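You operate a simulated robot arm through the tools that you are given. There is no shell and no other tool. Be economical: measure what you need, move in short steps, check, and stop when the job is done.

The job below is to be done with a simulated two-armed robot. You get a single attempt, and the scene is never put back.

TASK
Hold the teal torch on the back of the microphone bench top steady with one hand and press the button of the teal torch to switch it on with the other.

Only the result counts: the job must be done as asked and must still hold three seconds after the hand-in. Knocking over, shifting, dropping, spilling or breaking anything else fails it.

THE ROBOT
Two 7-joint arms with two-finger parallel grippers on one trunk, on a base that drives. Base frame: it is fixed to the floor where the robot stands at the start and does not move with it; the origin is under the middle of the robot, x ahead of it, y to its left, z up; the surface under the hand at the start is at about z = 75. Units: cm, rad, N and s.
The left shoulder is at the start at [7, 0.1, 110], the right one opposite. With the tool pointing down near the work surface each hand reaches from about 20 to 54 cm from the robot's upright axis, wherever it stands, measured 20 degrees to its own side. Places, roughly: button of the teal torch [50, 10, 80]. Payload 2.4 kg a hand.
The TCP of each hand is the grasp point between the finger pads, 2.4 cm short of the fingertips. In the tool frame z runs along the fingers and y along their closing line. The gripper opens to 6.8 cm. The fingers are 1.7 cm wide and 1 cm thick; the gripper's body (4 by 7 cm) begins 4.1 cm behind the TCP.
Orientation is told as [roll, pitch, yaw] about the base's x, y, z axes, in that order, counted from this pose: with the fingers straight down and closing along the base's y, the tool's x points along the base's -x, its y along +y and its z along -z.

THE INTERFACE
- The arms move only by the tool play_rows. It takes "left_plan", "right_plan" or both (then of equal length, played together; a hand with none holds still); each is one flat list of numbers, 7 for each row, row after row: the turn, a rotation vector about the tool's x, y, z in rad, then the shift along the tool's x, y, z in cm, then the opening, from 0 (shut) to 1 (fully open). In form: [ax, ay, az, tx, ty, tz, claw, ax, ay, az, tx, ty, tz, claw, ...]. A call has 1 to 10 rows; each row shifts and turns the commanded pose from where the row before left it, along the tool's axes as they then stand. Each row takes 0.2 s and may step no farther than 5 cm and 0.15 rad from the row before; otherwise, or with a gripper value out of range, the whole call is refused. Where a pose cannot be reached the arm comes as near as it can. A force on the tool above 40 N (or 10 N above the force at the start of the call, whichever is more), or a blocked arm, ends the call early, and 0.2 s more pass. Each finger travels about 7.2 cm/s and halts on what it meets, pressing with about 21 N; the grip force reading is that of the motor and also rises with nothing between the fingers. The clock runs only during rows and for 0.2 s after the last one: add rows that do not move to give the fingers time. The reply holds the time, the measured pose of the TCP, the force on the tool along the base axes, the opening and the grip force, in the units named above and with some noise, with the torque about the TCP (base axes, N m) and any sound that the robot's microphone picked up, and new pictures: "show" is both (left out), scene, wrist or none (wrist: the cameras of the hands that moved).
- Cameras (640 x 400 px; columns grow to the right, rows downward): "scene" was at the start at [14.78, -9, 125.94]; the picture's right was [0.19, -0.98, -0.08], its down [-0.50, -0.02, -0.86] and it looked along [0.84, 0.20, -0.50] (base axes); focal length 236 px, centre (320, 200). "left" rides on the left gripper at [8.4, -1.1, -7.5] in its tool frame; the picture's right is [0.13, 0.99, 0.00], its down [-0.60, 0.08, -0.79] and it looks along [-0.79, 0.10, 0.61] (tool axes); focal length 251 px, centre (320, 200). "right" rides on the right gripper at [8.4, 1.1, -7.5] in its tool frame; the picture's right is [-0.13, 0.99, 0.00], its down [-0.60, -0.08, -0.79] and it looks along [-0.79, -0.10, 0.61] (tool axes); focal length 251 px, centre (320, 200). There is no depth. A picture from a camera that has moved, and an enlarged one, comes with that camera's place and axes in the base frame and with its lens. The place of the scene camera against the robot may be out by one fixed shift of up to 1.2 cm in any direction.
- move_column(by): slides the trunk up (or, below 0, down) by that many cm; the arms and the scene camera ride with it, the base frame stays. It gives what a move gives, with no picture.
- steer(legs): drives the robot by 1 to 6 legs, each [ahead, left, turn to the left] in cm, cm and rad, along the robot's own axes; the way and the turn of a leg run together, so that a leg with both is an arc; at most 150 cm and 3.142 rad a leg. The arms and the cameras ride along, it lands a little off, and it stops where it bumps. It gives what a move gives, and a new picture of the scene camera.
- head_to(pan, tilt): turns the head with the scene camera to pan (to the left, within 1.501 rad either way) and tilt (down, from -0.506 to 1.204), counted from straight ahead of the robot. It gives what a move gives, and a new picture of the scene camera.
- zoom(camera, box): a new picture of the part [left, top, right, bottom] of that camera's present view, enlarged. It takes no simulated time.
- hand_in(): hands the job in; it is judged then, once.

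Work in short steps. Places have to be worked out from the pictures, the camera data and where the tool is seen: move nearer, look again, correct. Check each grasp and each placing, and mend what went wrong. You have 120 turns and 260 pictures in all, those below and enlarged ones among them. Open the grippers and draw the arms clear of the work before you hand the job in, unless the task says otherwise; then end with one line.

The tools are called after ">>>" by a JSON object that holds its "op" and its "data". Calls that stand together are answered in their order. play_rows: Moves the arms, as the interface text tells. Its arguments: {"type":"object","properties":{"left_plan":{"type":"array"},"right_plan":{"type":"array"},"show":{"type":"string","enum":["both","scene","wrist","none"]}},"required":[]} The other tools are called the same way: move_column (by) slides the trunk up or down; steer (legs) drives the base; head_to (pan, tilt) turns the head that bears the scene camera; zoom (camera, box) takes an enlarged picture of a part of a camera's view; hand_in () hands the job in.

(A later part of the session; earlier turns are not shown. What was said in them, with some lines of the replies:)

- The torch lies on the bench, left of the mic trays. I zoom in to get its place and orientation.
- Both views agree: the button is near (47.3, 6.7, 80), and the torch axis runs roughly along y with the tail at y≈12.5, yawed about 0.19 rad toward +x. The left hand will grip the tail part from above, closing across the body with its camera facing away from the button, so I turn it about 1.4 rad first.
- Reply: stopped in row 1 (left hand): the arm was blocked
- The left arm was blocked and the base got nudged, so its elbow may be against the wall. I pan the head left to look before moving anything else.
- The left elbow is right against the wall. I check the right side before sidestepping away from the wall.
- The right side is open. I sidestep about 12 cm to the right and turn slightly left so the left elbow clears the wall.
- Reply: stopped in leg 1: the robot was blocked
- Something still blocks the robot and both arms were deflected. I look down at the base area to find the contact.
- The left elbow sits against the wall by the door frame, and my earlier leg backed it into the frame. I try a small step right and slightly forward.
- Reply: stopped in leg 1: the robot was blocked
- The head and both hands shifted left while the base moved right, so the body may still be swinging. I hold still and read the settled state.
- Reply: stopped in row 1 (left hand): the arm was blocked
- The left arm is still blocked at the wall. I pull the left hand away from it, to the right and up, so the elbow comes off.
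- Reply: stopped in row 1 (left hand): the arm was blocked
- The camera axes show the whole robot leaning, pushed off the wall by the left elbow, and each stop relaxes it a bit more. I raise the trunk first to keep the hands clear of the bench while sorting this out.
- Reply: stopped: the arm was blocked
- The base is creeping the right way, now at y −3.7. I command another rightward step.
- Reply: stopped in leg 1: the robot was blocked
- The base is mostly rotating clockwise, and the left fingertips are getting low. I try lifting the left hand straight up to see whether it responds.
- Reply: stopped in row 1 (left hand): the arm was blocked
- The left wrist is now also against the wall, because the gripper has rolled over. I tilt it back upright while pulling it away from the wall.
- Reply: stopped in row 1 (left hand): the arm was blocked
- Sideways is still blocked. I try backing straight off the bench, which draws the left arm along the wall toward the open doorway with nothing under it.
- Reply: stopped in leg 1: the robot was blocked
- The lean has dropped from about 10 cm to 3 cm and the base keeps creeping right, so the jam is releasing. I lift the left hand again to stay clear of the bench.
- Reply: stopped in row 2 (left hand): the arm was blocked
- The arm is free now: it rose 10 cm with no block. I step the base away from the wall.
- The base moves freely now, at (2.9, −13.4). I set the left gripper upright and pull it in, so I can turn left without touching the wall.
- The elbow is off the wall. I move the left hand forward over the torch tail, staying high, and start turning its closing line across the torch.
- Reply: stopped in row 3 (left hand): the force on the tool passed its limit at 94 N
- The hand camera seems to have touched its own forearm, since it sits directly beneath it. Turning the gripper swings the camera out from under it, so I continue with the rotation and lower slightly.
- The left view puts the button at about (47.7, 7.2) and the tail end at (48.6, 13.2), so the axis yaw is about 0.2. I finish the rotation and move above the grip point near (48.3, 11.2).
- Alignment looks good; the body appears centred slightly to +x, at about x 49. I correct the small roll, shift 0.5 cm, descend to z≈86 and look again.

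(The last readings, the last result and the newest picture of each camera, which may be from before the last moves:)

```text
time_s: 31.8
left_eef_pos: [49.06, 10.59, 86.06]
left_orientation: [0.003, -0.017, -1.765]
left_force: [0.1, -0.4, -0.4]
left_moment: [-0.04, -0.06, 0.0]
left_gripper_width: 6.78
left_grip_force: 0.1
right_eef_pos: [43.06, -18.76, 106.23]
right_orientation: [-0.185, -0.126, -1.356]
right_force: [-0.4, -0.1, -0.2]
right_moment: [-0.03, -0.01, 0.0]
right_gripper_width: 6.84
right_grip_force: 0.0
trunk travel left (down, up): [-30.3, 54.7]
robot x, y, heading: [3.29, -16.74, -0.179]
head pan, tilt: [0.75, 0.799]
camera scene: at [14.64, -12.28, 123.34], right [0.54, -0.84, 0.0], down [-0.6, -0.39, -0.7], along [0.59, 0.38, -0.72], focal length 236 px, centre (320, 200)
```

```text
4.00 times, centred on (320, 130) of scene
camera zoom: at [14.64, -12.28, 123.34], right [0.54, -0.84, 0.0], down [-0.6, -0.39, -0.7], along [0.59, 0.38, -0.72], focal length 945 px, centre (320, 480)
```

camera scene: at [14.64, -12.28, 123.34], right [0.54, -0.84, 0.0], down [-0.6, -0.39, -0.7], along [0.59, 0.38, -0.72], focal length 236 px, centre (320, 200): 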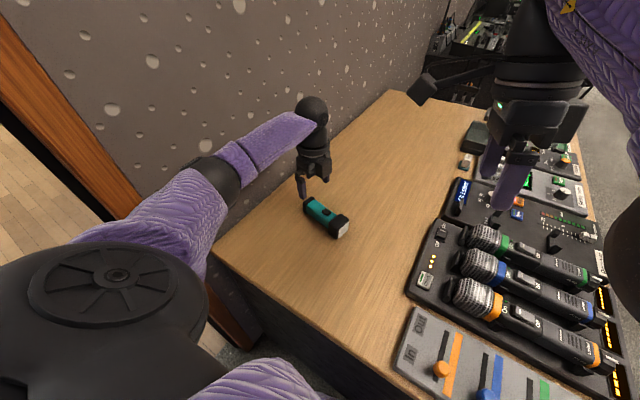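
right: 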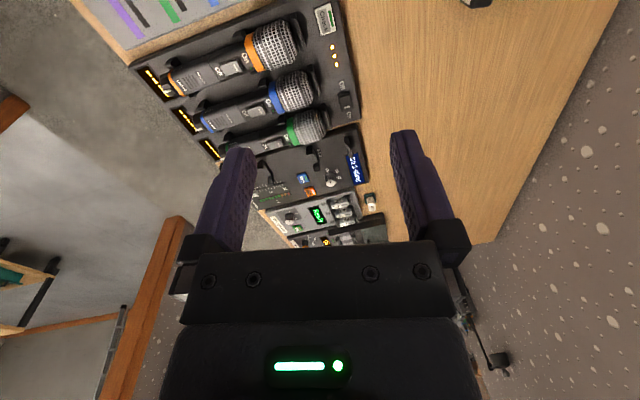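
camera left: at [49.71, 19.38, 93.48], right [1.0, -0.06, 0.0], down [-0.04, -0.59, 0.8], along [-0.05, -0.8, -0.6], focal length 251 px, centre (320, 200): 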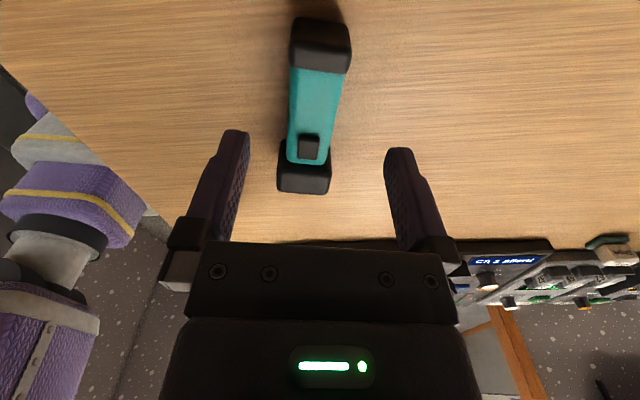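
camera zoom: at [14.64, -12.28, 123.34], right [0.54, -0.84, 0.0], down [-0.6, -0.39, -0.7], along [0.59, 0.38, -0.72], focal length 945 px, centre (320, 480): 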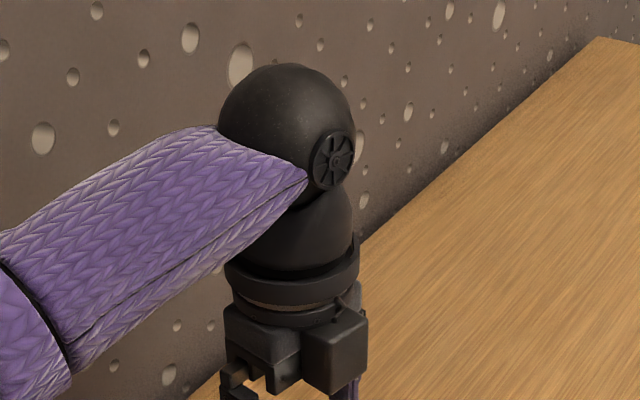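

The axis is confirmed: at y≈11.3 the body centre is at x≈48.95, right under the gripper. I shift 0.6 cm toward the tail and descend to z≈78.3.

>>> {"op": "play_rows", "data": {"left_plan": [0, 0, 0, 0.6, -0.1, 2, 1, 0, 0, 0, 0, 0, 2, 1, 0, 0, 0, 0, 0, 2, 1, 0, 0, 0, 0, 0, 1.7, 1, 0, 0, 0, 0, 0, 0, 1], "show": "both"}}

>>> {"op": "zoom", "data": {"camera": "scene", "box": [270, 150, 382, 240]}}

```text
time_s: 33.0
left_eef_pos: [49.13, 11.23, 78.3]
left_orientation: [0.003, -0.017, -1.762]
left_force: [0.4, 0.4, 0.6]
left_moment: [-0.01, -0.04, -0.02]
left_gripper_width: 6.8
left_grip_force: 0.1
right_eef_pos: [43.16, -18.66, 106.14]
right_orientation: [-0.186, -0.126, -1.357]
right_force: [0.5, -0.1, -0.2]
right_moment: [-0.02, 0.03, 0.0]
right_gripper_width: 6.81
right_grip_force: 0.0
trunk travel left (down, up): [-30.3, 54.7]
robot x, y, heading: [3.15, -16.63, -0.181]
head pan, tilt: [0.75, 0.799]
camera scene: at [14.65, -12.28, 123.34], right [0.54, -0.84, 0.0], down [-0.6, -0.39, -0.7], along [0.59, 0.38, -0.72], focal length 236 px, centre (320, 200)
camera left: at [49.76, 19.85, 85.71], right [1.0, -0.06, 0.0], down [-0.04, -0.59, 0.8], along [-0.05, -0.8, -0.6], focal length 251 px, centre (320, 200)
```

scene: 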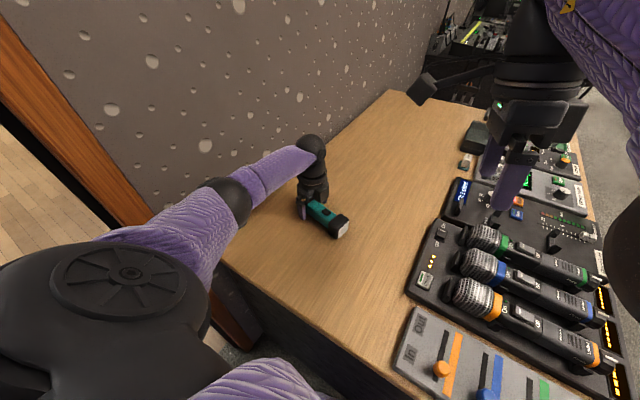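
left: 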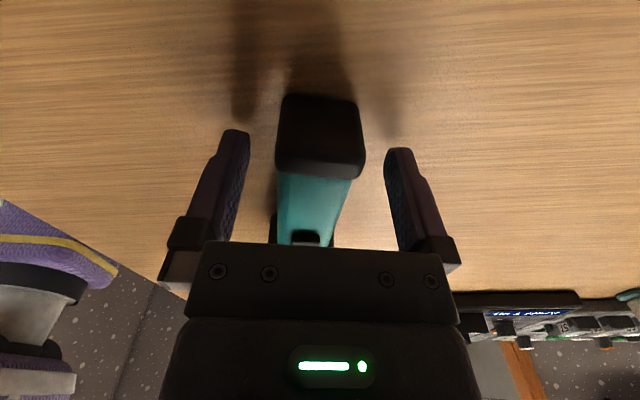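

```text
4.44 times, centred on (326, 195) of scene
camera zoom: at [14.65, -12.28, 123.34], right [0.54, -0.84, 0.0], down [-0.6, -0.39, -0.7], along [0.59, 0.38, -0.72], focal length 1050 px, centre (293, 222)
```

zoom: 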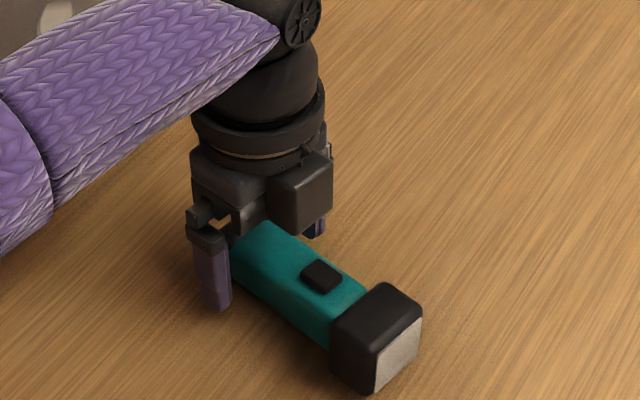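

The gripper straddles the torch body near the tail with the button clear. I close the left gripper.

>>> {"op": "play_rows", "data": {"left_plan": [0, 0, 0, 0, 0, 0, 0.6, 0, 0, 0, 0, 0, 0, 0.4, 0, 0, 0, 0, 0, 0, 0.2, 0, 0, 0, 0, 0, 0, 0.0, 0, 0, 0, 0, 0, 0, 0.0], "show": "both"}}

>>> {"op": "zoom", "data": {"camera": "scene", "box": [270, 150, 382, 240]}}

```text
time_s: 34.1
left_eef_pos: [49.17, 11.24, 78.51]
left_orientation: [0.004, -0.017, -1.764]
left_force: [0.1, 0.3, 0.9]
left_moment: [-0.01, 0.04, -0.02]
left_gripper_width: 3.57
left_grip_force: 21.2
right_eef_pos: [43.25, -18.61, 106.22]
right_orientation: [-0.185, -0.125, -1.357]
right_force: [0.6, -0.6, -0.4]
right_moment: [0.0, 0.03, 0.01]
right_gripper_width: 6.81
right_grip_force: 0.1
trunk travel left (down, up): [-30.3, 54.7]
robot x, y, heading: [3.27, -16.66, -0.182]
head pan, tilt: [0.75, 0.799]
camera scene: at [14.65, -12.28, 123.34], right [0.54, -0.84, 0.0], down [-0.6, -0.39, -0.7], along [0.59, 0.38, -0.72], focal length 236 px, centre (320, 200)
camera left: at [49.76, 19.86, 85.74], right [1.0, -0.06, 0.0], down [-0.04, -0.59, 0.8], along [-0.05, -0.8, -0.59], focal length 251 px, centre (320, 200)
```

scene: 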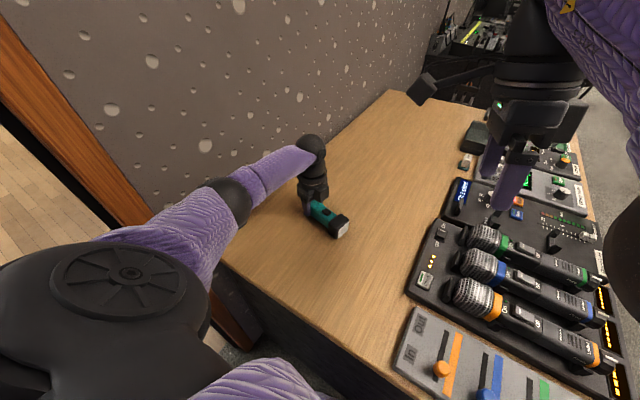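
left: 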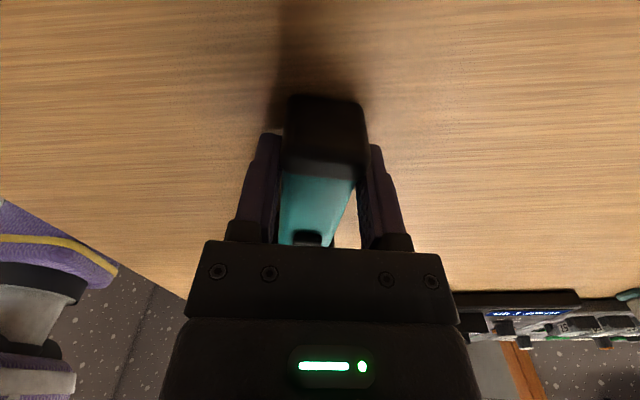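

```text
4.44 times, centred on (326, 195) of scene
camera zoom: at [14.65, -12.28, 123.34], right [0.54, -0.84, 0.0], down [-0.6, -0.39, -0.7], along [0.59, 0.38, -0.72], focal length 1050 px, centre (293, 222)
```

zoom: 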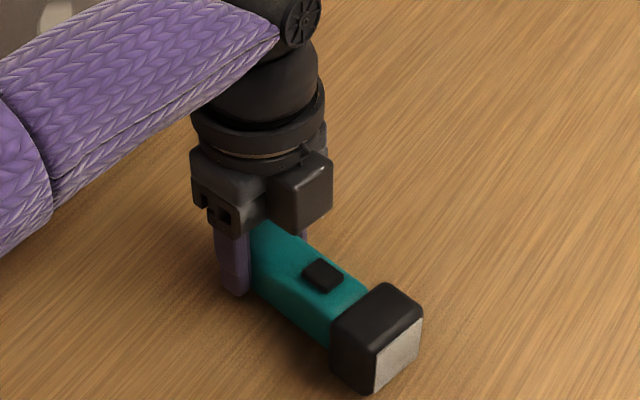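

The torch is held: width 3.57 cm, grip 21 N. Now I unwind the right hand's yaw, closing its gripper to make a pressing tip, while it is still high and clear.

>>> {"op": "play_rows", "data": {"right_plan": [0, 0, -0.136, 0, 0, 0, 0.5, 0, 0, -0.136, 0, 0, 0, 0, 0, 0, -0.136, 0, 0, 0, 0, 0, 0, -0.136, 0, 0, 0, 0, 0, 0, -0.136, 0, 0, 0, 0, 0, 0, -0.136, 0, 0, 0, 0, 0, 0, -0.136, 0, 0, 0, 0, 0, 0, -0.136, 0, 0, 0, 0, 0, 0, -0.136, 0, 0, 0, 0, 0, 0, -0.136, 0, 0, 0, 0], "show": "scene"}}

```text
time_s: 36.4
left_eef_pos: [49.19, 11.24, 78.49]
left_orientation: [0.003, -0.016, -1.764]
left_force: [-0.2, 0.1, -0.2]
left_moment: [0.0, 0.04, -0.04]
left_gripper_width: 3.58
left_grip_force: 21.0
right_eef_pos: [43.14, -18.59, 105.99]
right_orientation: [-0.164, 0.153, -0.02]
right_force: [-0.2, 0.6, -0.2]
right_moment: [-0.01, 0.03, -0.01]
right_gripper_width: 0.0
right_grip_force: 21.2
trunk travel left (down, up): [-30.3, 54.7]
robot x, y, heading: [3.11, -16.66, -0.179]
head pan, tilt: [0.75, 0.799]
camera scene: at [14.65, -12.28, 123.34], right [0.54, -0.84, 0.0], down [-0.6, -0.39, -0.7], along [0.59, 0.38, -0.72], focal length 236 px, centre (320, 200)
```

scene: 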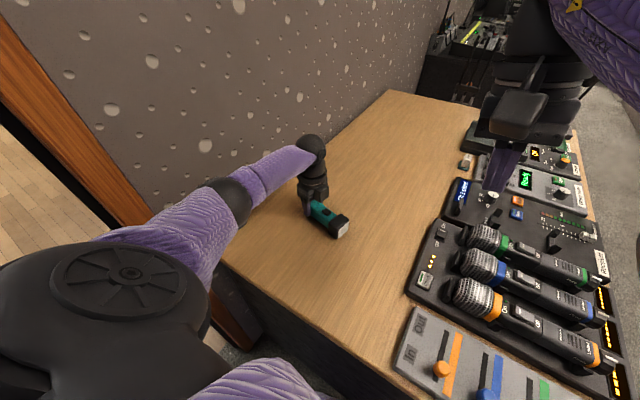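

The left grip holds steady. I tilt the right hand so its tip points toward the torch, leaving its body away from the left hand, and move it to a waypoint over the bench.

>>> {"op": "play_rows", "data": {"right_plan": [-0.14, -0.037, 0, 0, 0, 0, 0, -0.14, -0.037, 0, 0, 0, 0, 0, -0.14, -0.037, 0, 0, 0, 0, 0, -0.14, -0.037, 0, 0, 0, 0, 0, 0, 0, 0, -0.8, 2.56, 3.48, 0, 0, 0, 0, -0.8, 2.56, 3.48, 0, 0, 0, 0, -0.8, 2.56, 3.48, 0, 0, 0, 0, -0.8, 2.56, 3.48, 0, 0, 0, 0, -0.8, 2.56, 3.48, 0, 0, 0, 0, 0, 0, 0, 0], "show": "both"}}

```text
time_s: 38.5
left_eef_pos: [49.11, 11.26, 78.44]
left_orientation: [0.003, -0.017, -1.763]
left_force: [1.1, 0.0, -0.4]
left_moment: [-0.04, 0.06, -0.02]
left_gripper_width: 3.57
left_grip_force: 20.1
right_eef_pos: [45.3, -5.46, 97.8]
right_orientation: [0.396, 0.007, -0.038]
right_force: [0.5, 0.1, -0.2]
right_moment: [-0.04, 0.0, 0.03]
right_gripper_width: 0.0
right_grip_force: 21.0
right hand out of reach, approached as far as the arm can: row 8, 9
trunk travel left (down, up): [-30.3, 54.7]
robot x, y, heading: [3.04, -16.74, -0.179]
head pan, tilt: [0.75, 0.799]
camera scene: at [14.65, -12.28, 123.34], right [0.54, -0.84, 0.0], down [-0.6, -0.39, -0.7], along [0.59, 0.38, -0.72], focal length 236 px, centre (320, 200)
camera right: at [36.88, -7.14, 105.23], right [0.17, 0.91, 0.38], down [0.59, -0.4, 0.7], along [0.79, 0.11, -0.61], focal length 251 px, centre (320, 200)
```

scene: 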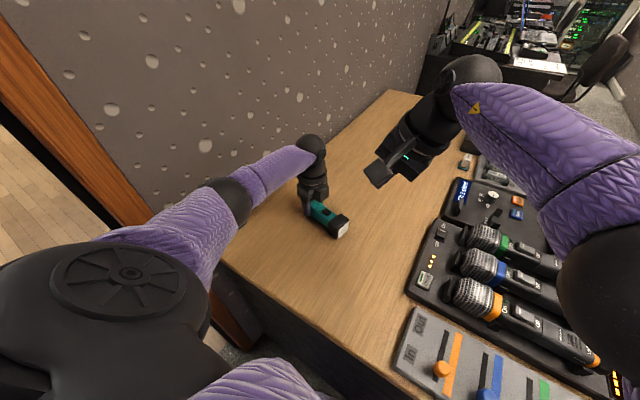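
right: 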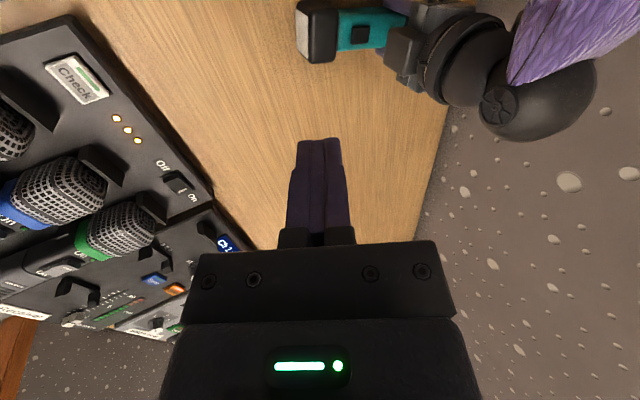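

The right arm can't reach from this base pose. I release the torch, lift the left hand straight up and pull the right hand back, then reposition the base turned a bit more to the left.

>>> {"op": "play_rows", "data": {"left_plan": [0, 0, 0, 0, 0, 0, 1, 0, 0, 0, 0, 0, 0, 1, 0, 0, 0, 0, 0, 0, 1, 0, 0, 0, 0, 0, -3.5, 1, 0, 0, 0, 0, 0, -4, 1, 0, 0, 0, 0, 0, -4, 1, 0, 0, 0, 0, 0, -4, 1, 0, 0, 0, 0, 0, 0, 1], "right_plan": [0, 0, 0, 0.6, -3.44, -3.18, 0, 0, 0, 0, 0.6, -3.44, -3.18, 0, 0, 0, 0, 0.6, -3.44, -3.18, 0, 0, 0, 0, 0.6, -3.44, -3.18, 0, 0, 0, 0, 0.6, -3.44, -3.18, 0, 0, 0, 0, 0, 0, 0, 0, 0, 0, 0, 0, 0, 0, 0, 0, 0, 0, 0, 0, 0, 0], "show": "scene"}}

```text
time_s: 40.4
left_eef_pos: [49.13, 11.56, 94.06]
left_orientation: [0.003, -0.017, -1.764]
left_force: [0.3, 0.5, 0.3]
left_moment: [0.02, 0.02, 0.0]
left_gripper_width: 6.8
left_grip_force: 0.0
right_eef_pos: [41.54, -27.51, 106.03]
right_orientation: [0.396, 0.007, -0.036]
right_force: [0.2, 0.2, -0.2]
right_moment: [0.01, 0.01, -0.01]
right_gripper_width: 0.0
right_grip_force: 21.2
trunk travel left (down, up): [-30.3, 54.7]
robot x, y, heading: [3.01, -16.52, -0.175]
head pan, tilt: [0.75, 0.799]
camera scene: at [14.64, -12.3, 123.34], right [0.54, -0.84, 0.0], down [-0.6, -0.39, -0.7], along [0.59, 0.38, -0.72], focal length 236 px, centre (320, 200)
```

scene: 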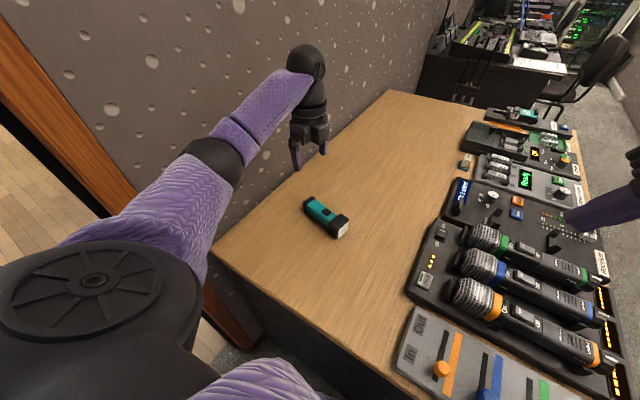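

Clear. I swing the left hand to the right, where it would be relative to the rotated base, and pre-rotate it so that turning the base brings it back above the torch.

>>> {"op": "play_rows", "data": {"left_plan": [0, 0, 0, -4, 0.8, -0.6, 1, 0, 0, 0, -4, 0.8, -0.6, 1, 0, 0, 0, -4, 0.8, -0.6, 1, 0, 0, 0, -4, 0.8, -0.6, 1, 0, 0, 0, -4, 0.8, -0.6, 1, 0, 0, 0.14, 0, 0, 0, 1, 0, 0, 0.14, 0, 0, 0, 1, 0, 0, 0.14, 0, 0, 0, 1, 0, 0, 0, 0, 0, 0, 1], "show": "scene"}}

```text
time_s: 42.4
left_eef_pos: [49.09, -8.97, 97.12]
left_orientation: [0.011, -0.014, -2.184]
left_force: [0.7, -0.8, -0.5]
left_moment: [0.02, 0.01, -0.05]
left_gripper_width: 6.79
left_grip_force: 0.1
right_eef_pos: [41.67, -27.47, 106.06]
right_orientation: [0.396, 0.007, -0.037]
right_force: [-0.2, -0.1, 0.8]
right_moment: [-0.01, 0.0, -0.02]
right_gripper_width: 0.0
right_grip_force: 21.7
trunk travel left (down, up): [-30.3, 54.7]
robot x, y, heading: [3.18, -16.34, -0.182]
head pan, tilt: [0.75, 0.799]
camera scene: at [14.65, -12.3, 123.34], right [0.54, -0.84, 0.0], down [-0.6, -0.39, -0.7], along [0.59, 0.38, -0.72], focal length 236 px, centre (320, 200)
```

scene: 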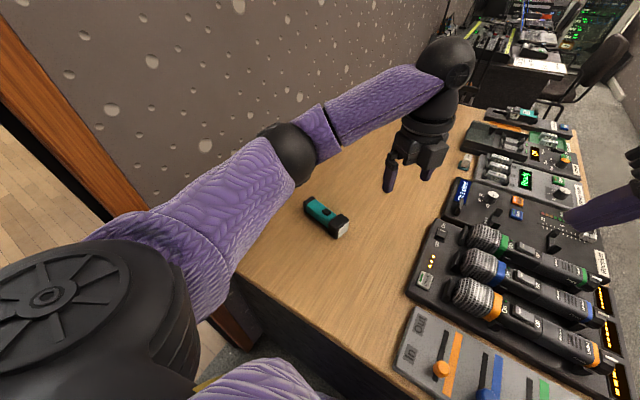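

Elbow is well off the wall. I turn the base left in two gentle legs with a small advance.

>>> {"op": "steer", "data": {"legs": [[1.5, 0.8, 0.2], [0.5, 0.8, 0.22]]}}

```text
time_s: 44.3
left_eef_pos: [43.8, 10.91, 97.26]
left_orientation: [0.01, -0.014, -1.76]
left_force: [0.0, 0.3, -0.6]
left_moment: [0.01, -0.05, 0.04]
left_gripper_width: 6.82
left_grip_force: 0.1
right_eef_pos: [44.41, -9.25, 106.02]
right_orientation: [0.396, 0.007, 0.386]
right_force: [0.3, 0.2, -0.4]
right_moment: [0.01, 0.02, 0.01]
right_gripper_width: 0.02
right_grip_force: 21.1
trunk travel left (down, up): [-30.3, 54.7]
robot x, y, heading: [5.07, -14.83, 0.246]
head pan, tilt: [0.75, 0.799]
camera scene: at [14.05, -6.3, 123.34], right [0.84, -0.54, 0.0], down [-0.39, -0.6, -0.7], along [0.38, 0.58, -0.72], focal length 236 px, centre (320, 200)
```

scene: 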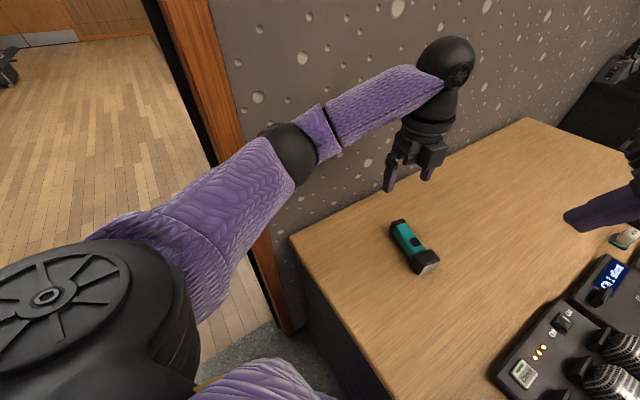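

The base is well placed and the left hand is again aligned. Before gripping I test the right arm's reach near the torch.

>>> {"op": "play_rows", "data": {"right_plan": [0, -0.05, 0.119, 0, 0, 0, 0, 0, -0.05, 0.119, 0, 0, 0, 0, 0, -0.05, 0.119, 0, 0, 0, 0, 0, 0, 0, -0.78, 0.9, 3.9, 0, 0, 0, 0, -0.78, 0.9, 3.9, 0, 0, 0, 0, -0.78, 0.9, 3.9, 0, 0, 0, 0, -0.78, 0.9, 3.9, 0, 0, 0, 0, 0, 0, 0, 0], "show": "both"}}

```text
time_s: 46.1
left_eef_pos: [43.86, 10.99, 97.21]
left_orientation: [0.011, -0.014, -1.759]
left_force: [0.0, -0.4, -1.0]
left_moment: [0.03, -0.01, -0.01]
left_gripper_width: 6.78
left_grip_force: 0.0
right_eef_pos: [47.51, 0.4, 93.03]
right_orientation: [0.391, 0.008, -0.001]
right_force: [0.3, -0.5, 0.3]
right_moment: [-0.01, -0.01, 0.0]
right_gripper_width: 0.01
right_grip_force: 21.2
trunk travel left (down, up): [-30.3, 54.7]
robot x, y, heading: [4.65, -15.28, 0.244]
head pan, tilt: [0.75, 0.799]
camera scene: at [14.06, -6.29, 123.34], right [0.84, -0.54, 0.0], down [-0.39, -0.6, -0.7], along [0.38, 0.58, -0.72], focal length 236 px, centre (320, 200)
camera right: at [39.07, -1.42, 100.4], right [0.13, 0.92, 0.38], down [0.61, -0.38, 0.7], along [0.78, 0.14, -0.61], focal length 251 px, centre (320, 200)
```

scene: 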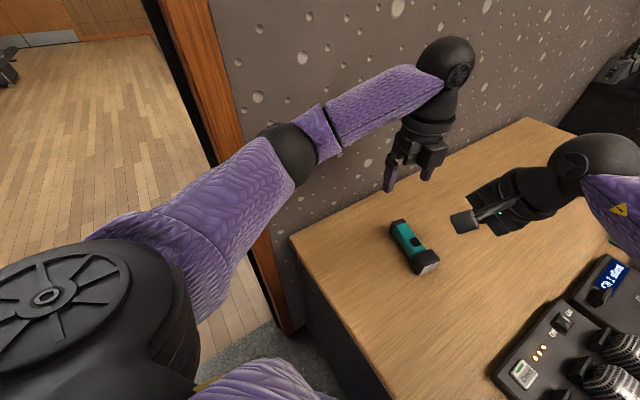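
right: 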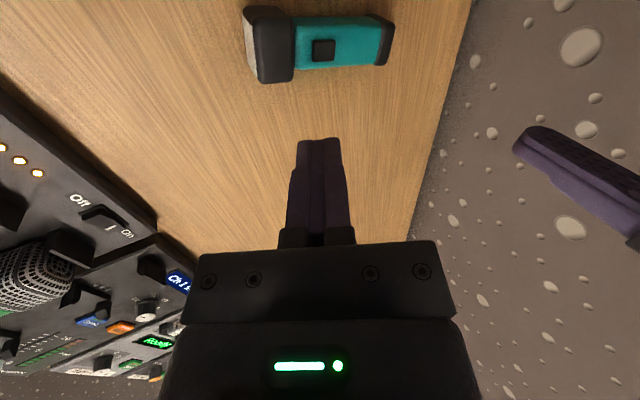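

The right arm reaches fine from here. I bring the left hand back over the grip point and down to z≈86.

>>> {"op": "play_rows", "data": {"left_plan": [0, 0, 0, 0.7, 2.6, 2, 1, 0, 0, 0, 0.7, 2.5, 3, 1, 0, 0, 0, 0, 0, 3, 1, 0, 0, 0, 0, 0, 3, 1, 0, 0, 0, 0, 0, 0, 1], "show": "both"}}

```text
time_s: 47.3
left_eef_pos: [49.21, 11.15, 86.32]
left_orientation: [0.011, -0.014, -1.757]
left_force: [-0.1, -0.1, -0.5]
left_moment: [0.0, 0.02, 0.02]
left_gripper_width: 6.8
left_grip_force: 0.0
right_eef_pos: [47.48, 0.48, 93.03]
right_orientation: [0.392, 0.007, -0.002]
right_force: [0.0, 0.0, -0.2]
right_moment: [-0.04, 0.01, 0.02]
right_gripper_width: 0.0
right_grip_force: 21.3
trunk travel left (down, up): [-30.3, 54.7]
robot x, y, heading: [5.32, -15.3, 0.245]
head pan, tilt: [0.75, 0.799]
camera scene: at [14.06, -6.3, 123.34], right [0.84, -0.54, 0.0], down [-0.39, -0.6, -0.7], along [0.38, 0.58, -0.72], focal length 236 px, centre (320, 200)
camera left: at [49.84, 19.77, 93.65], right [1.0, -0.06, 0.01], down [-0.04, -0.6, 0.8], along [-0.04, -0.8, -0.6], focal length 251 px, centre (320, 200)
```

scene: 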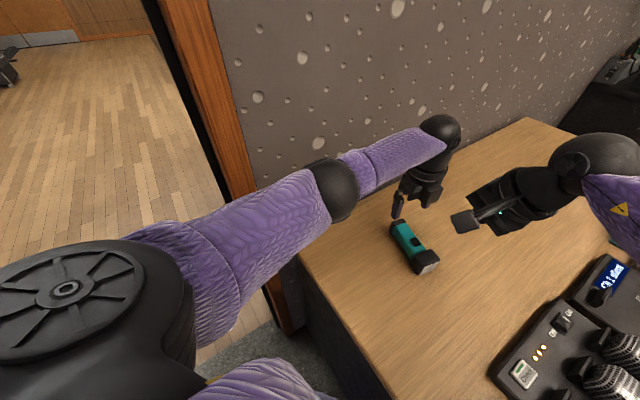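
left: 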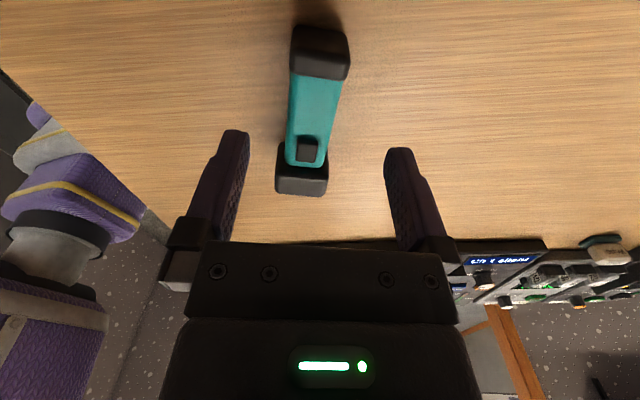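

This is the same picture as before the first grip. I descend and close on the torch.

>>> {"op": "play_rows", "data": {"left_plan": [0, 0, 0, 0, -0.1, 2, 1, 0, 0, 0, 0, 0, 2, 1, 0, 0, 0, 0, 0, 2, 1, 0, 0, 0, 0, 0, 1.9, 1, 0, 0, 0, 0, 0, 0, 1, 0, 0, 0, 0, 0, 0, 0.6, 0, 0, 0, 0, 0, 0, 0.4, 0, 0, 0, 0, 0, 0, 0.2, 0, 0, 0, 0, 0, 0, 0, 0, 0, 0, 0, 0, 0, 0], "show": "both"}}

>>> {"op": "zoom", "data": {"camera": "right", "box": [200, 0, 440, 150]}}

```text
time_s: 49.5
left_eef_pos: [48.93, 10.91, 78.17]
left_orientation: [0.009, -0.014, -1.759]
left_force: [0.3, -0.5, 0.5]
left_moment: [0.05, 0.03, -0.02]
left_gripper_width: 3.36
left_grip_force: 21.0
right_eef_pos: [47.46, 0.42, 93.03]
right_orientation: [0.392, 0.006, -0.001]
right_force: [0.1, -0.9, -0.1]
right_moment: [-0.01, 0.0, 0.01]
right_gripper_width: 0.01
right_grip_force: 21.1
trunk travel left (down, up): [-30.3, 54.7]
robot x, y, heading: [5.13, -15.1, 0.245]
head pan, tilt: [0.75, 0.799]
camera scene: at [14.06, -6.3, 123.34], right [0.84, -0.54, 0.0], down [-0.39, -0.6, -0.7], along [0.38, 0.58, -0.72], focal length 236 px, centre (320, 200)
camera left: at [49.53, 19.58, 85.54], right [1.0, -0.06, 0.01], down [-0.04, -0.6, 0.8], along [-0.04, -0.8, -0.6], focal length 251 px, centre (320, 200)
```

scene: 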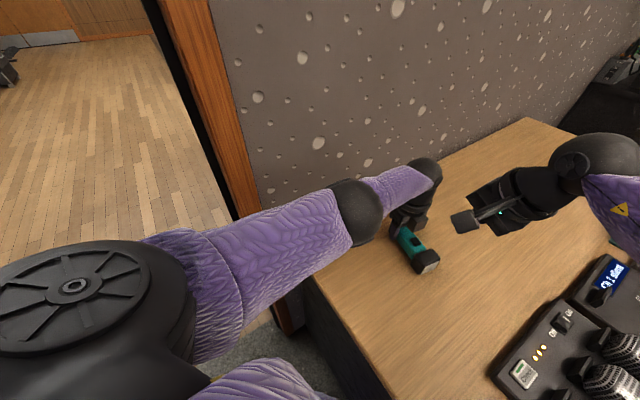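
left: 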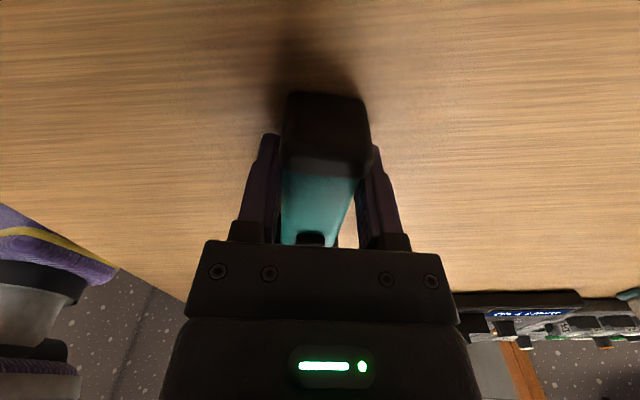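

```text
2.67 times, centred on (320, 75) of right
camera zoom: at [39.08, -1.46, 100.45], right [0.13, 0.92, 0.38], down [0.61, -0.38, 0.7], along [0.78, 0.14, -0.61], focal length 670 px, centre (320, 533)
```

zoom: 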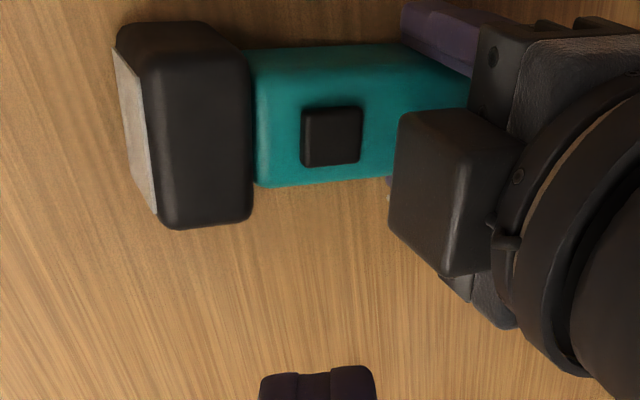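

The torch is held again: width 3.36 cm, grip 21 N. The left gripper's motor box overhangs toward the button, so I'll press with only the right hand's +y finger, gripper open. That keeps the right gripper's body to the side. I open, straighten up, and approach above.

>>> {"op": "play_rows", "data": {"right_plan": [0.135, 0, 0, 0, 0, 0, 0.5, 0.135, 0, 0, 0, 0, 0, 1, 0, 0, 0, 0, 0, 0, 1, 0, 0, 0, -0.17, 0.6, 2.6, 1, 0, 0, 0, -0.17, 0.6, 2.6, 1, 0, 0, 0, 0, 0, 0, 1], "show": "both"}}

>>> {"op": "zoom", "data": {"camera": "right", "box": [200, 50, 440, 200]}}

>>> {"op": "zoom", "data": {"camera": "scene", "box": [370, 180, 530, 280]}}

```text
time_s: 50.9
left_eef_pos: [49.06, 10.98, 78.14]
left_orientation: [0.011, -0.013, -1.758]
left_force: [0.8, -0.2, 0.0]
left_moment: [0.06, 0.0, 0.04]
left_gripper_width: 3.4
left_grip_force: 21.3
right_eef_pos: [47.74, 2.18, 88.01]
right_orientation: [0.123, 0.007, -0.002]
right_force: [0.1, 0.0, 0.2]
right_moment: [-0.02, -0.01, 0.01]
right_gripper_width: 6.81
right_grip_force: 0.0
trunk travel left (down, up): [-30.3, 54.7]
robot x, y, heading: [5.12, -15.05, 0.242]
head pan, tilt: [0.75, 0.799]
camera scene: at [14.06, -6.29, 123.34], right [0.84, -0.54, 0.0], down [-0.39, -0.6, -0.7], along [0.38, 0.58, -0.72], focal length 236 px, centre (320, 200)
camera right: at [39.39, 2.2, 95.59], right [0.13, 0.98, 0.12], down [0.61, -0.18, 0.77], along [0.78, -0.03, -0.62], focal length 251 px, centre (320, 200)
```

scene: 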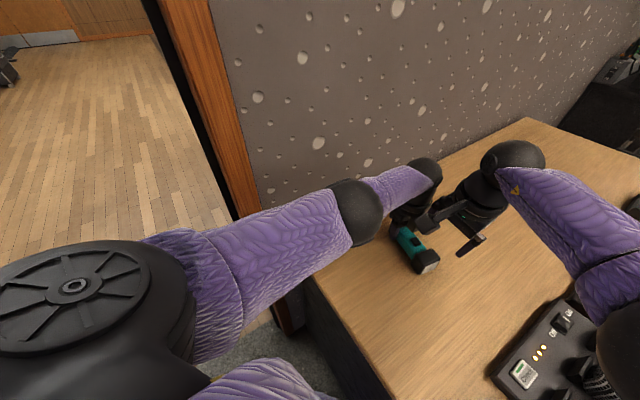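
right: 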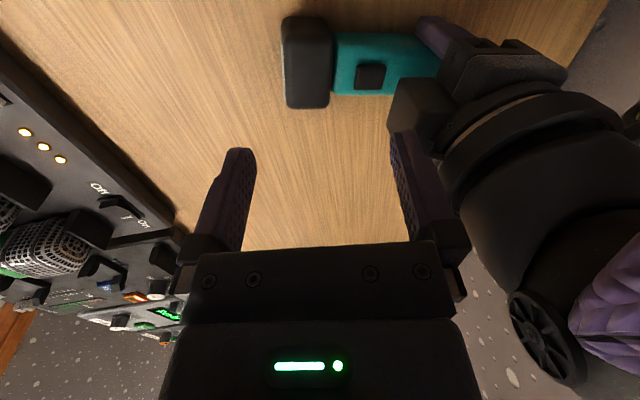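

```text
2.67 times, centred on (320, 125) of right
camera zoom: at [39.39, 2.2, 95.59], right [0.13, 0.98, 0.12], down [0.61, -0.18, 0.77], along [0.78, -0.03, -0.62], focal length 670 px, centre (320, 400)
```

zoom: 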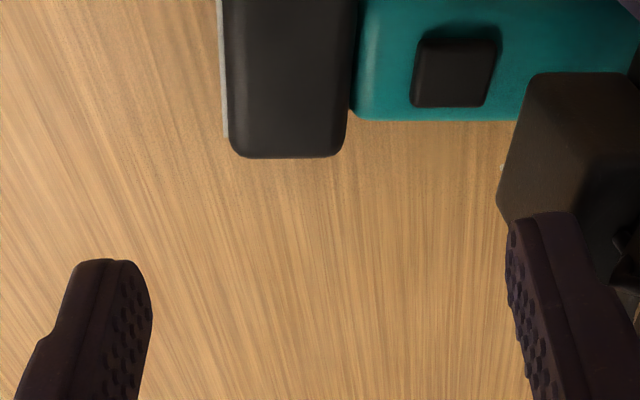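

```text
4.00 times, centred on (450, 230) of scene
camera zoom: at [14.06, -6.29, 123.34], right [0.84, -0.54, 0.0], down [-0.39, -0.6, -0.7], along [0.38, 0.58, -0.72], focal length 945 px, centre (-200, 80)
```

zoom: 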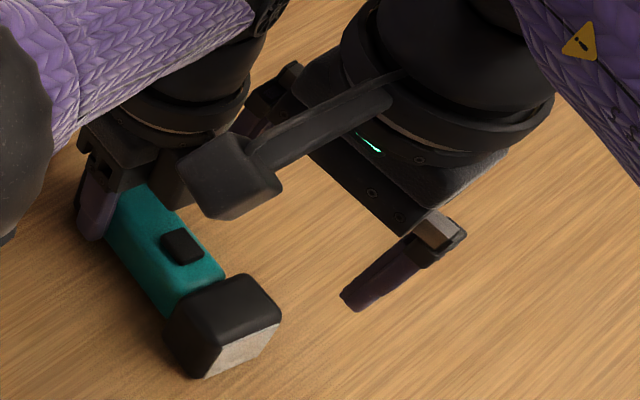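

The motor box face is at about y 6.8, with the button at about (47.6, 6.3) and 2 cm long. I aim the finger at the −y half of the button (y≈5.7) with a slight lean away, and go down to just above it.

>>> {"op": "play_rows", "data": {"right_plan": [-0.1, 0, 0, 0, -0.3, 0, 1, 0, 0, 0, 0, -0.5, 2.2, 1, 0, 0, 0, 0, -0.5, 2.1, 1, 0, 0, 0, 0, 0, 0, 1], "show": "both"}}

>>> {"op": "zoom", "data": {"camera": "right", "box": [300, 50, 460, 150]}}

>>> {"op": "zoom", "data": {"camera": "scene", "box": [370, 190, 482, 290]}}

```text
time_s: 51.9
left_eef_pos: [48.95, 10.99, 78.17]
left_orientation: [0.01, -0.014, -1.759]
left_force: [-0.2, -0.2, 0.2]
left_moment: [0.04, -0.03, -0.04]
left_gripper_width: 3.38
left_grip_force: 20.4
right_eef_pos: [47.77, 1.64, 83.39]
right_orientation: [0.223, 0.007, -0.001]
right_force: [0.7, -0.8, 0.8]
right_moment: [0.02, 0.03, 0.0]
right_gripper_width: 6.81
right_grip_force: 0.1
trunk travel left (down, up): [-30.3, 54.7]
robot x, y, heading: [4.86, -14.95, 0.246]
head pan, tilt: [0.75, 0.799]
camera scene: at [14.07, -6.29, 123.34], right [0.84, -0.54, 0.0], down [-0.39, -0.6, -0.7], along [0.38, 0.58, -0.72], focal length 236 px, centre (320, 200)
camera right: at [39.37, 0.97, 91.01], right [0.13, 0.97, 0.22], down [0.61, -0.25, 0.75], along [0.78, 0.03, -0.62], focal length 251 px, centre (320, 200)
```

scene: 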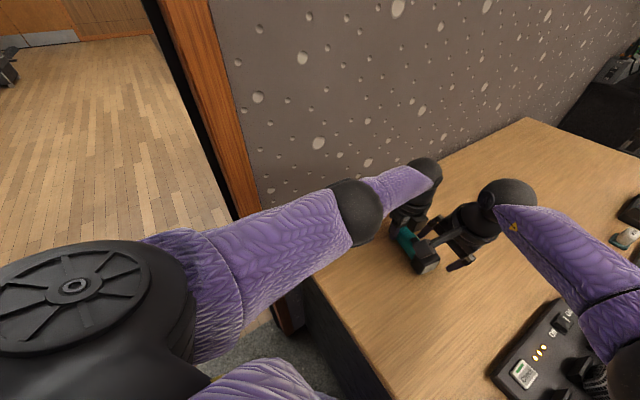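
right: 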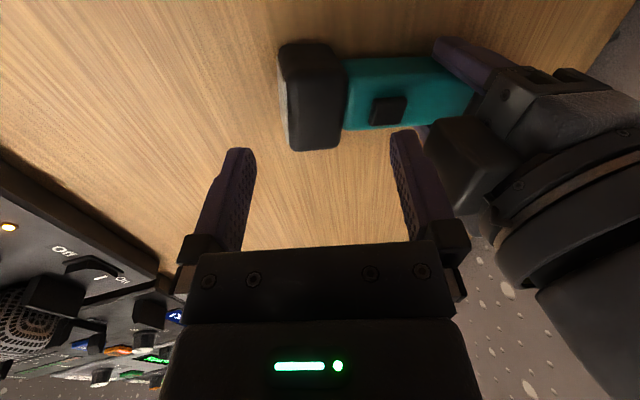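

```text
4.00 times, centred on (380, 100) of right
camera zoom: at [39.37, 0.97, 91.01], right [0.13, 0.97, 0.22], down [0.61, -0.25, 0.75], along [0.78, 0.03, -0.62], focal length 1006 px, centre (80, 600)
```

zoom: 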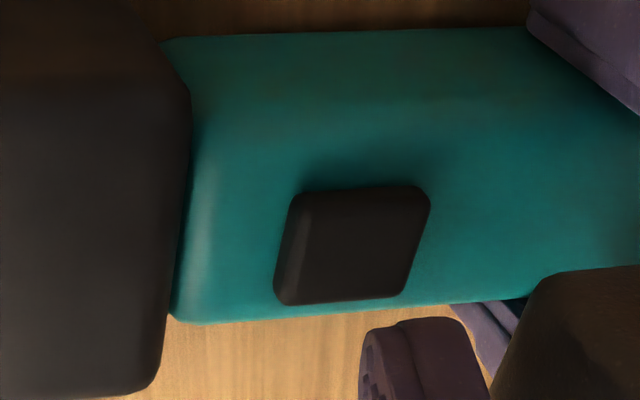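

```text
4.00 times, centred on (426, 240) of scene
camera zoom: at [14.07, -6.29, 123.34], right [0.84, -0.54, 0.0], down [-0.39, -0.6, -0.7], along [0.38, 0.58, -0.72], focal length 945 px, centre (-104, 40)
```

zoom: 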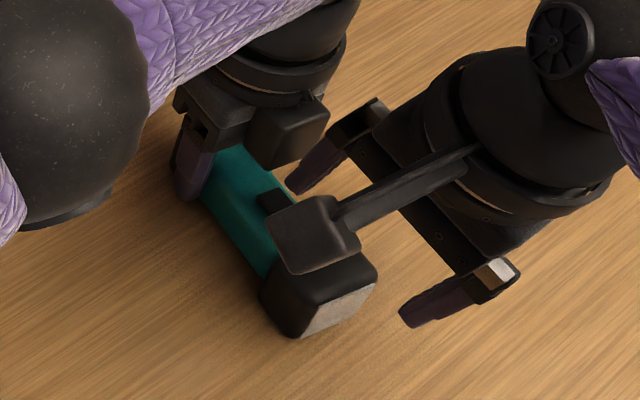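

The finger is 2 cm above the button, about 0.4 cm too far in x. I correct it and descend most of the way, then check the force.

>>> {"op": "play_rows", "data": {"right_plan": [0, 0, 0, 0.35, 0.2, 0.2, 1, 0, 0, 0, 0, -0.15, 0.6, 1, 0, 0, 0, 0, -0.12, 0.5, 1, 0, 0, 0, 0, 0, 0, 1], "show": "wrist"}}

>>> {"op": "zoom", "data": {"camera": "right", "box": [300, 80, 460, 180]}}

```text
time_s: 52.9
left_eef_pos: [48.97, 10.92, 78.22]
left_orientation: [0.011, -0.015, -1.759]
left_force: [0.2, -0.1, 0.5]
left_moment: [0.03, -0.02, 0.01]
left_gripper_width: 3.4
left_grip_force: 20.8
right_eef_pos: [47.56, 1.87, 82.11]
right_orientation: [0.223, 0.007, -0.001]
right_force: [-0.5, 0.1, -0.4]
right_moment: [-0.02, 0.02, 0.01]
right_gripper_width: 6.81
right_grip_force: 0.1
trunk travel left (down, up): [-30.3, 54.7]
robot x, y, heading: [4.82, -15.19, 0.25]
head pan, tilt: [0.75, 0.799]
camera right: at [39.13, 1.25, 89.72], right [0.13, 0.97, 0.22], down [0.61, -0.25, 0.75], along [0.78, 0.03, -0.62], focal length 251 px, centre (320, 200)
```

right: 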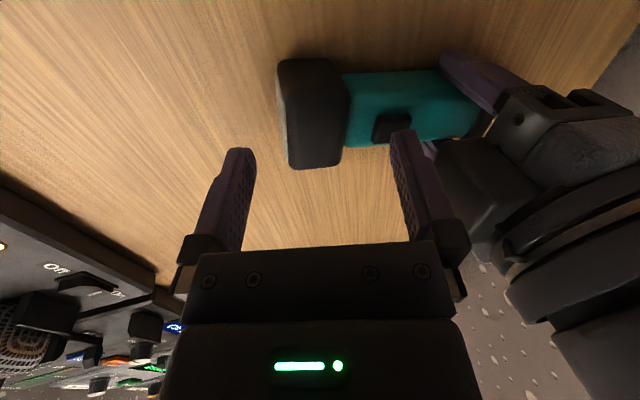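

```text
4.00 times, centred on (380, 130) of right
camera zoom: at [39.13, 1.25, 89.72], right [0.13, 0.97, 0.22], down [0.61, -0.25, 0.75], along [0.78, 0.03, -0.62], focal length 1006 px, centre (80, 480)
```

zoom: 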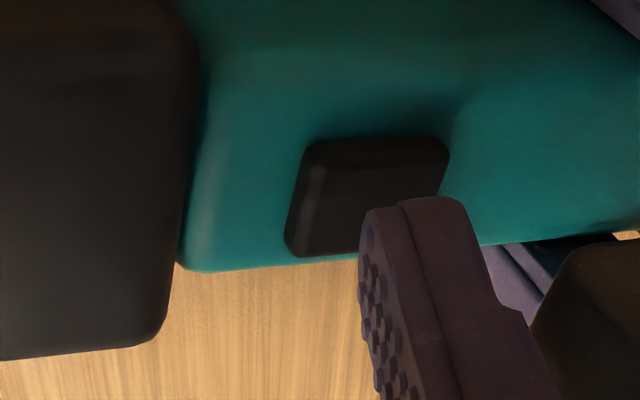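

The finger is over the +y half of the button. I shift it 0.25 cm toward −y and press down in small steps.

>>> {"op": "play_rows", "data": {"right_plan": [0, 0, 0, 0, -0.3, 0.25, 1, 0, 0, 0, 0, -0.06, 0.25, 1, 0, 0, 0, 0, 0, 0, 1], "show": "none"}}

>>> {"op": "zoom", "data": {"camera": "right", "box": [260, 50, 460, 175]}}

```text
time_s: 53.7
left_eef_pos: [48.86, 10.93, 78.2]
left_orientation: [0.011, -0.016, -1.759]
left_force: [0.3, 0.5, 1.1]
left_moment: [0.03, 0.0, 0.0]
left_gripper_width: 3.38
left_grip_force: 21.1
right_eef_pos: [47.51, 1.79, 81.54]
right_orientation: [0.225, 0.006, -0.003]
right_force: [-0.3, 0.8, 0.2]
right_moment: [-0.02, 0.03, 0.01]
right_gripper_width: 6.8
right_grip_force: 0.0
trunk travel left (down, up): [-30.3, 54.7]
robot x, y, heading: [4.92, -15.24, 0.245]
head pan, tilt: [0.75, 0.799]
```

```text
3.20 times, centred on (360, 112) of right
camera zoom: at [39.11, 1.03, 89.15], right [0.13, 0.97, 0.22], down [0.61, -0.25, 0.75], along [0.78, 0.03, -0.62], focal length 805 px, centre (192, 480)
```

zoom: 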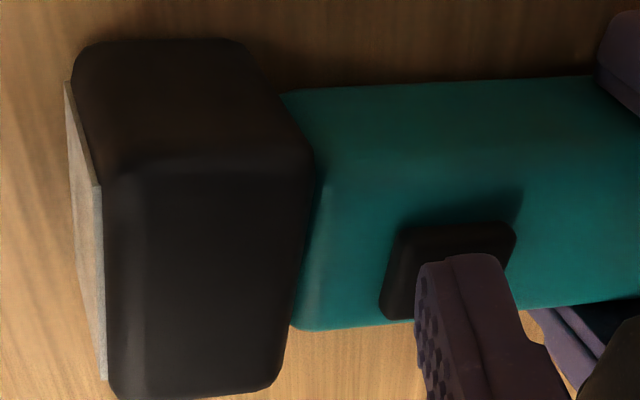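

No contact yet, and the finger sits nicely over the button. I press further in 0.2 cm steps.

>>> {"op": "play_rows", "data": {"right_plan": [0, 0, 0, 0, -0.045, 0.2, 1, 0, 0, 0, 0, -0.045, 0.2, 1, 0, 0, 0, 0, 0, 0, 1], "show": "none"}}

>>> {"op": "zoom", "data": {"camera": "right", "box": [260, 50, 460, 175]}}

```text
time_s: 54.5
left_eef_pos: [48.88, 11.0, 78.25]
left_orientation: [0.011, -0.013, -1.761]
left_force: [0.0, 0.5, 0.0]
left_moment: [0.03, -0.01, 0.03]
left_gripper_width: 3.41
left_grip_force: 21.1
right_eef_pos: [47.6, 1.7, 81.29]
right_orientation: [0.222, 0.006, 0.0]
right_force: [-0.1, -0.6, 0.2]
right_moment: [-0.02, 0.0, -0.02]
right_gripper_width: 6.8
right_grip_force: 0.1
trunk travel left (down, up): [-30.3, 54.7]
robot x, y, heading: [4.66, -14.87, 0.245]
head pan, tilt: [0.75, 0.799]
```

```text
3.20 times, centred on (360, 112) of right
camera zoom: at [39.15, 0.99, 88.79], right [0.13, 0.97, 0.22], down [0.61, -0.25, 0.75], along [0.78, 0.03, -0.62], focal length 805 px, centre (192, 480)
```

zoom: 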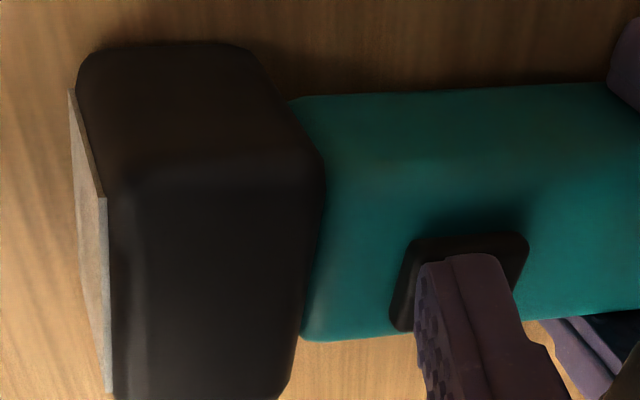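

Still no contact force. I keep pressing down in the same small steps.

>>> {"op": "play_rows", "data": {"right_plan": [0, 0, 0, 0, -0.045, 0.2, 1, 0, 0, 0, 0, -0.045, 0.2, 1, 0, 0, 0, 0, 0, 0, 1], "show": "none"}}

>>> {"op": "zoom", "data": {"camera": "right", "box": [260, 50, 460, 175]}}

```text
time_s: 55.3
left_eef_pos: [48.96, 10.97, 78.16]
left_orientation: [0.01, -0.014, -1.759]
left_force: [-0.3, -0.5, 0.3]
left_moment: [0.05, 0.06, 0.01]
left_gripper_width: 3.35
left_grip_force: 21.2
right_eef_pos: [47.46, 1.76, 80.8]
right_orientation: [0.224, 0.009, -0.002]
right_force: [0.3, 1.1, 0.5]
right_moment: [0.05, -0.02, 0.03]
right_gripper_width: 6.8
right_grip_force: 0.1
trunk travel left (down, up): [-30.3, 54.7]
robot x, y, heading: [5.06, -14.68, 0.242]
head pan, tilt: [0.75, 0.799]
heard: click
```

```text
3.20 times, centred on (360, 112) of right
camera zoom: at [39.08, 1.0, 88.43], right [0.13, 0.97, 0.22], down [0.61, -0.25, 0.75], along [0.78, 0.03, -0.62], focal length 805 px, centre (192, 480)
```

zoom: 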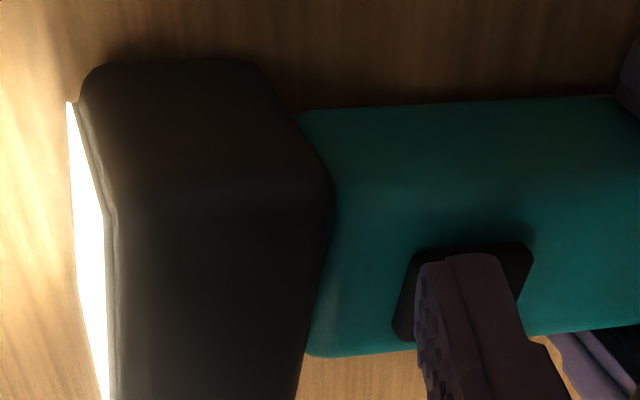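

I heard a click and the lamp is lit. I lift the right finger straight up off the button.

>>> {"op": "play_rows", "data": {"right_plan": [0, 0, 0, 0, 0.2, -0.9, 1, 0, 0, 0, 0, 0.2, -1.9, 1, 0, 0, 0, 0, 0, -3, 1, 0, 0, 0, 0, -1, -4, 1, 0, 0, 0, 0, -3, -3, 1, 0, 0, 0, 0, -3, -3, 1, 0, 0, 0, 0, 0, 0, 1], "show": "both"}}

```text
time_s: 56.9
left_eef_pos: [49.01, 11.03, 78.16]
left_orientation: [0.011, -0.014, -1.76]
left_force: [0.3, 0.6, -0.6]
left_moment: [0.01, 0.0, -0.02]
left_gripper_width: 3.36
left_grip_force: 21.1
right_eef_pos: [47.32, -8.51, 94.57]
right_orientation: [0.222, 0.007, -0.001]
right_force: [-0.5, -0.4, 0.2]
right_moment: [-0.01, 0.0, -0.01]
right_gripper_width: 6.82
right_grip_force: 0.1
trunk travel left (down, up): [-30.3, 54.7]
robot x, y, heading: [4.97, -14.75, 0.249]
head pan, tilt: [0.75, 0.799]
camera scene: at [14.06, -6.31, 123.34], right [0.84, -0.54, 0.0], down [-0.39, -0.6, -0.7], along [0.38, 0.58, -0.72], focal length 236 px, centre (320, 200)
camera right: at [38.95, -9.16, 102.23], right [0.13, 0.97, 0.22], down [0.61, -0.25, 0.75], along [0.78, 0.03, -0.62], focal length 251 px, centre (320, 200)
```

scene: 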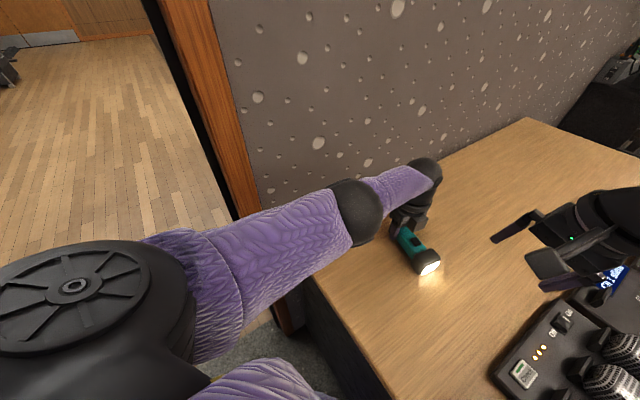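
right: 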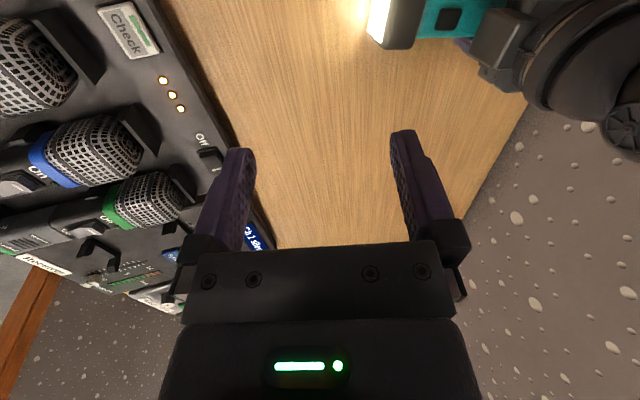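

The torch stays lit. I open the left gripper gently and lift it straight up.

>>> {"op": "play_rows", "data": {"left_plan": [0, 0, 0, 0, 0, 0, 0.7, 0, 0, 0, 0, 0, 0, 1, 0, 0, 0, 0, 0, 0, 1, 0, 0, 0, 0, 0, -2, 1, 0, 0, 0, 0, 0, -4, 1, 0, 0, 0, 0, 0, -4, 1, 0, 0, 0, 0, 0, -4, 1, 0, 0, 0, 0, 0, 0, 1], "show": "both"}}

```text
time_s: 58.7
left_eef_pos: [49.23, 11.15, 92.14]
left_orientation: [0.012, -0.014, -1.759]
left_force: [-0.5, 1.4, -1.1]
left_moment: [0.01, 0.01, 0.04]
left_gripper_width: 6.8
left_grip_force: 0.0
right_eef_pos: [47.37, -8.49, 94.62]
right_orientation: [0.223, 0.007, -0.001]
right_force: [0.2, 0.0, 0.1]
right_moment: [0.0, -0.02, 0.01]
right_gripper_width: 6.81
right_grip_force: 0.1
trunk travel left (down, up): [-30.3, 54.7]
robot x, y, heading: [5.12, -15.54, 0.244]
head pan, tilt: [0.75, 0.799]
camera scene: at [14.05, -6.31, 123.34], right [0.84, -0.54, 0.0], down [-0.39, -0.6, -0.7], along [0.38, 0.58, -0.72], focal length 236 px, centre (320, 200)
camera left: at [49.76, 19.73, 99.52], right [1.0, -0.06, 0.01], down [-0.04, -0.6, 0.8], along [-0.04, -0.8, -0.6], focal length 251 px, centre (320, 200)
```

scene: 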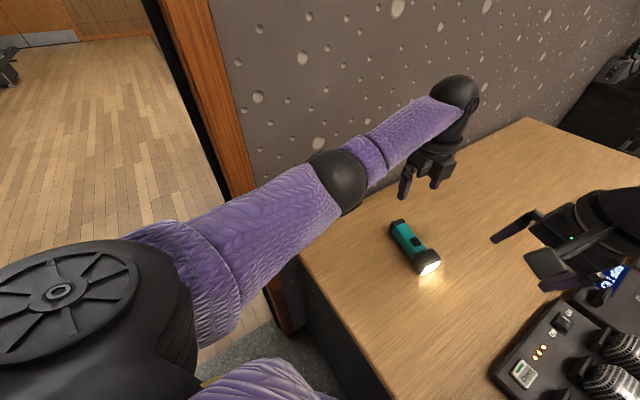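
left: 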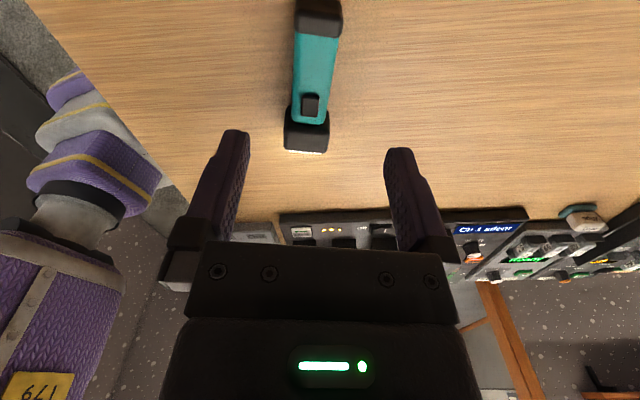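

The torch lies undisturbed and lit, and both hands are open and clear of it. I hand in.

>>> {"op": "hand_in", "data": {}}

```text
The job is handed in.
```

The teal torch is switched on: the left hand held it while the right pressed the button, I heard a click, and it was still lit on the bench with both hands open and clear when I handed the job in.
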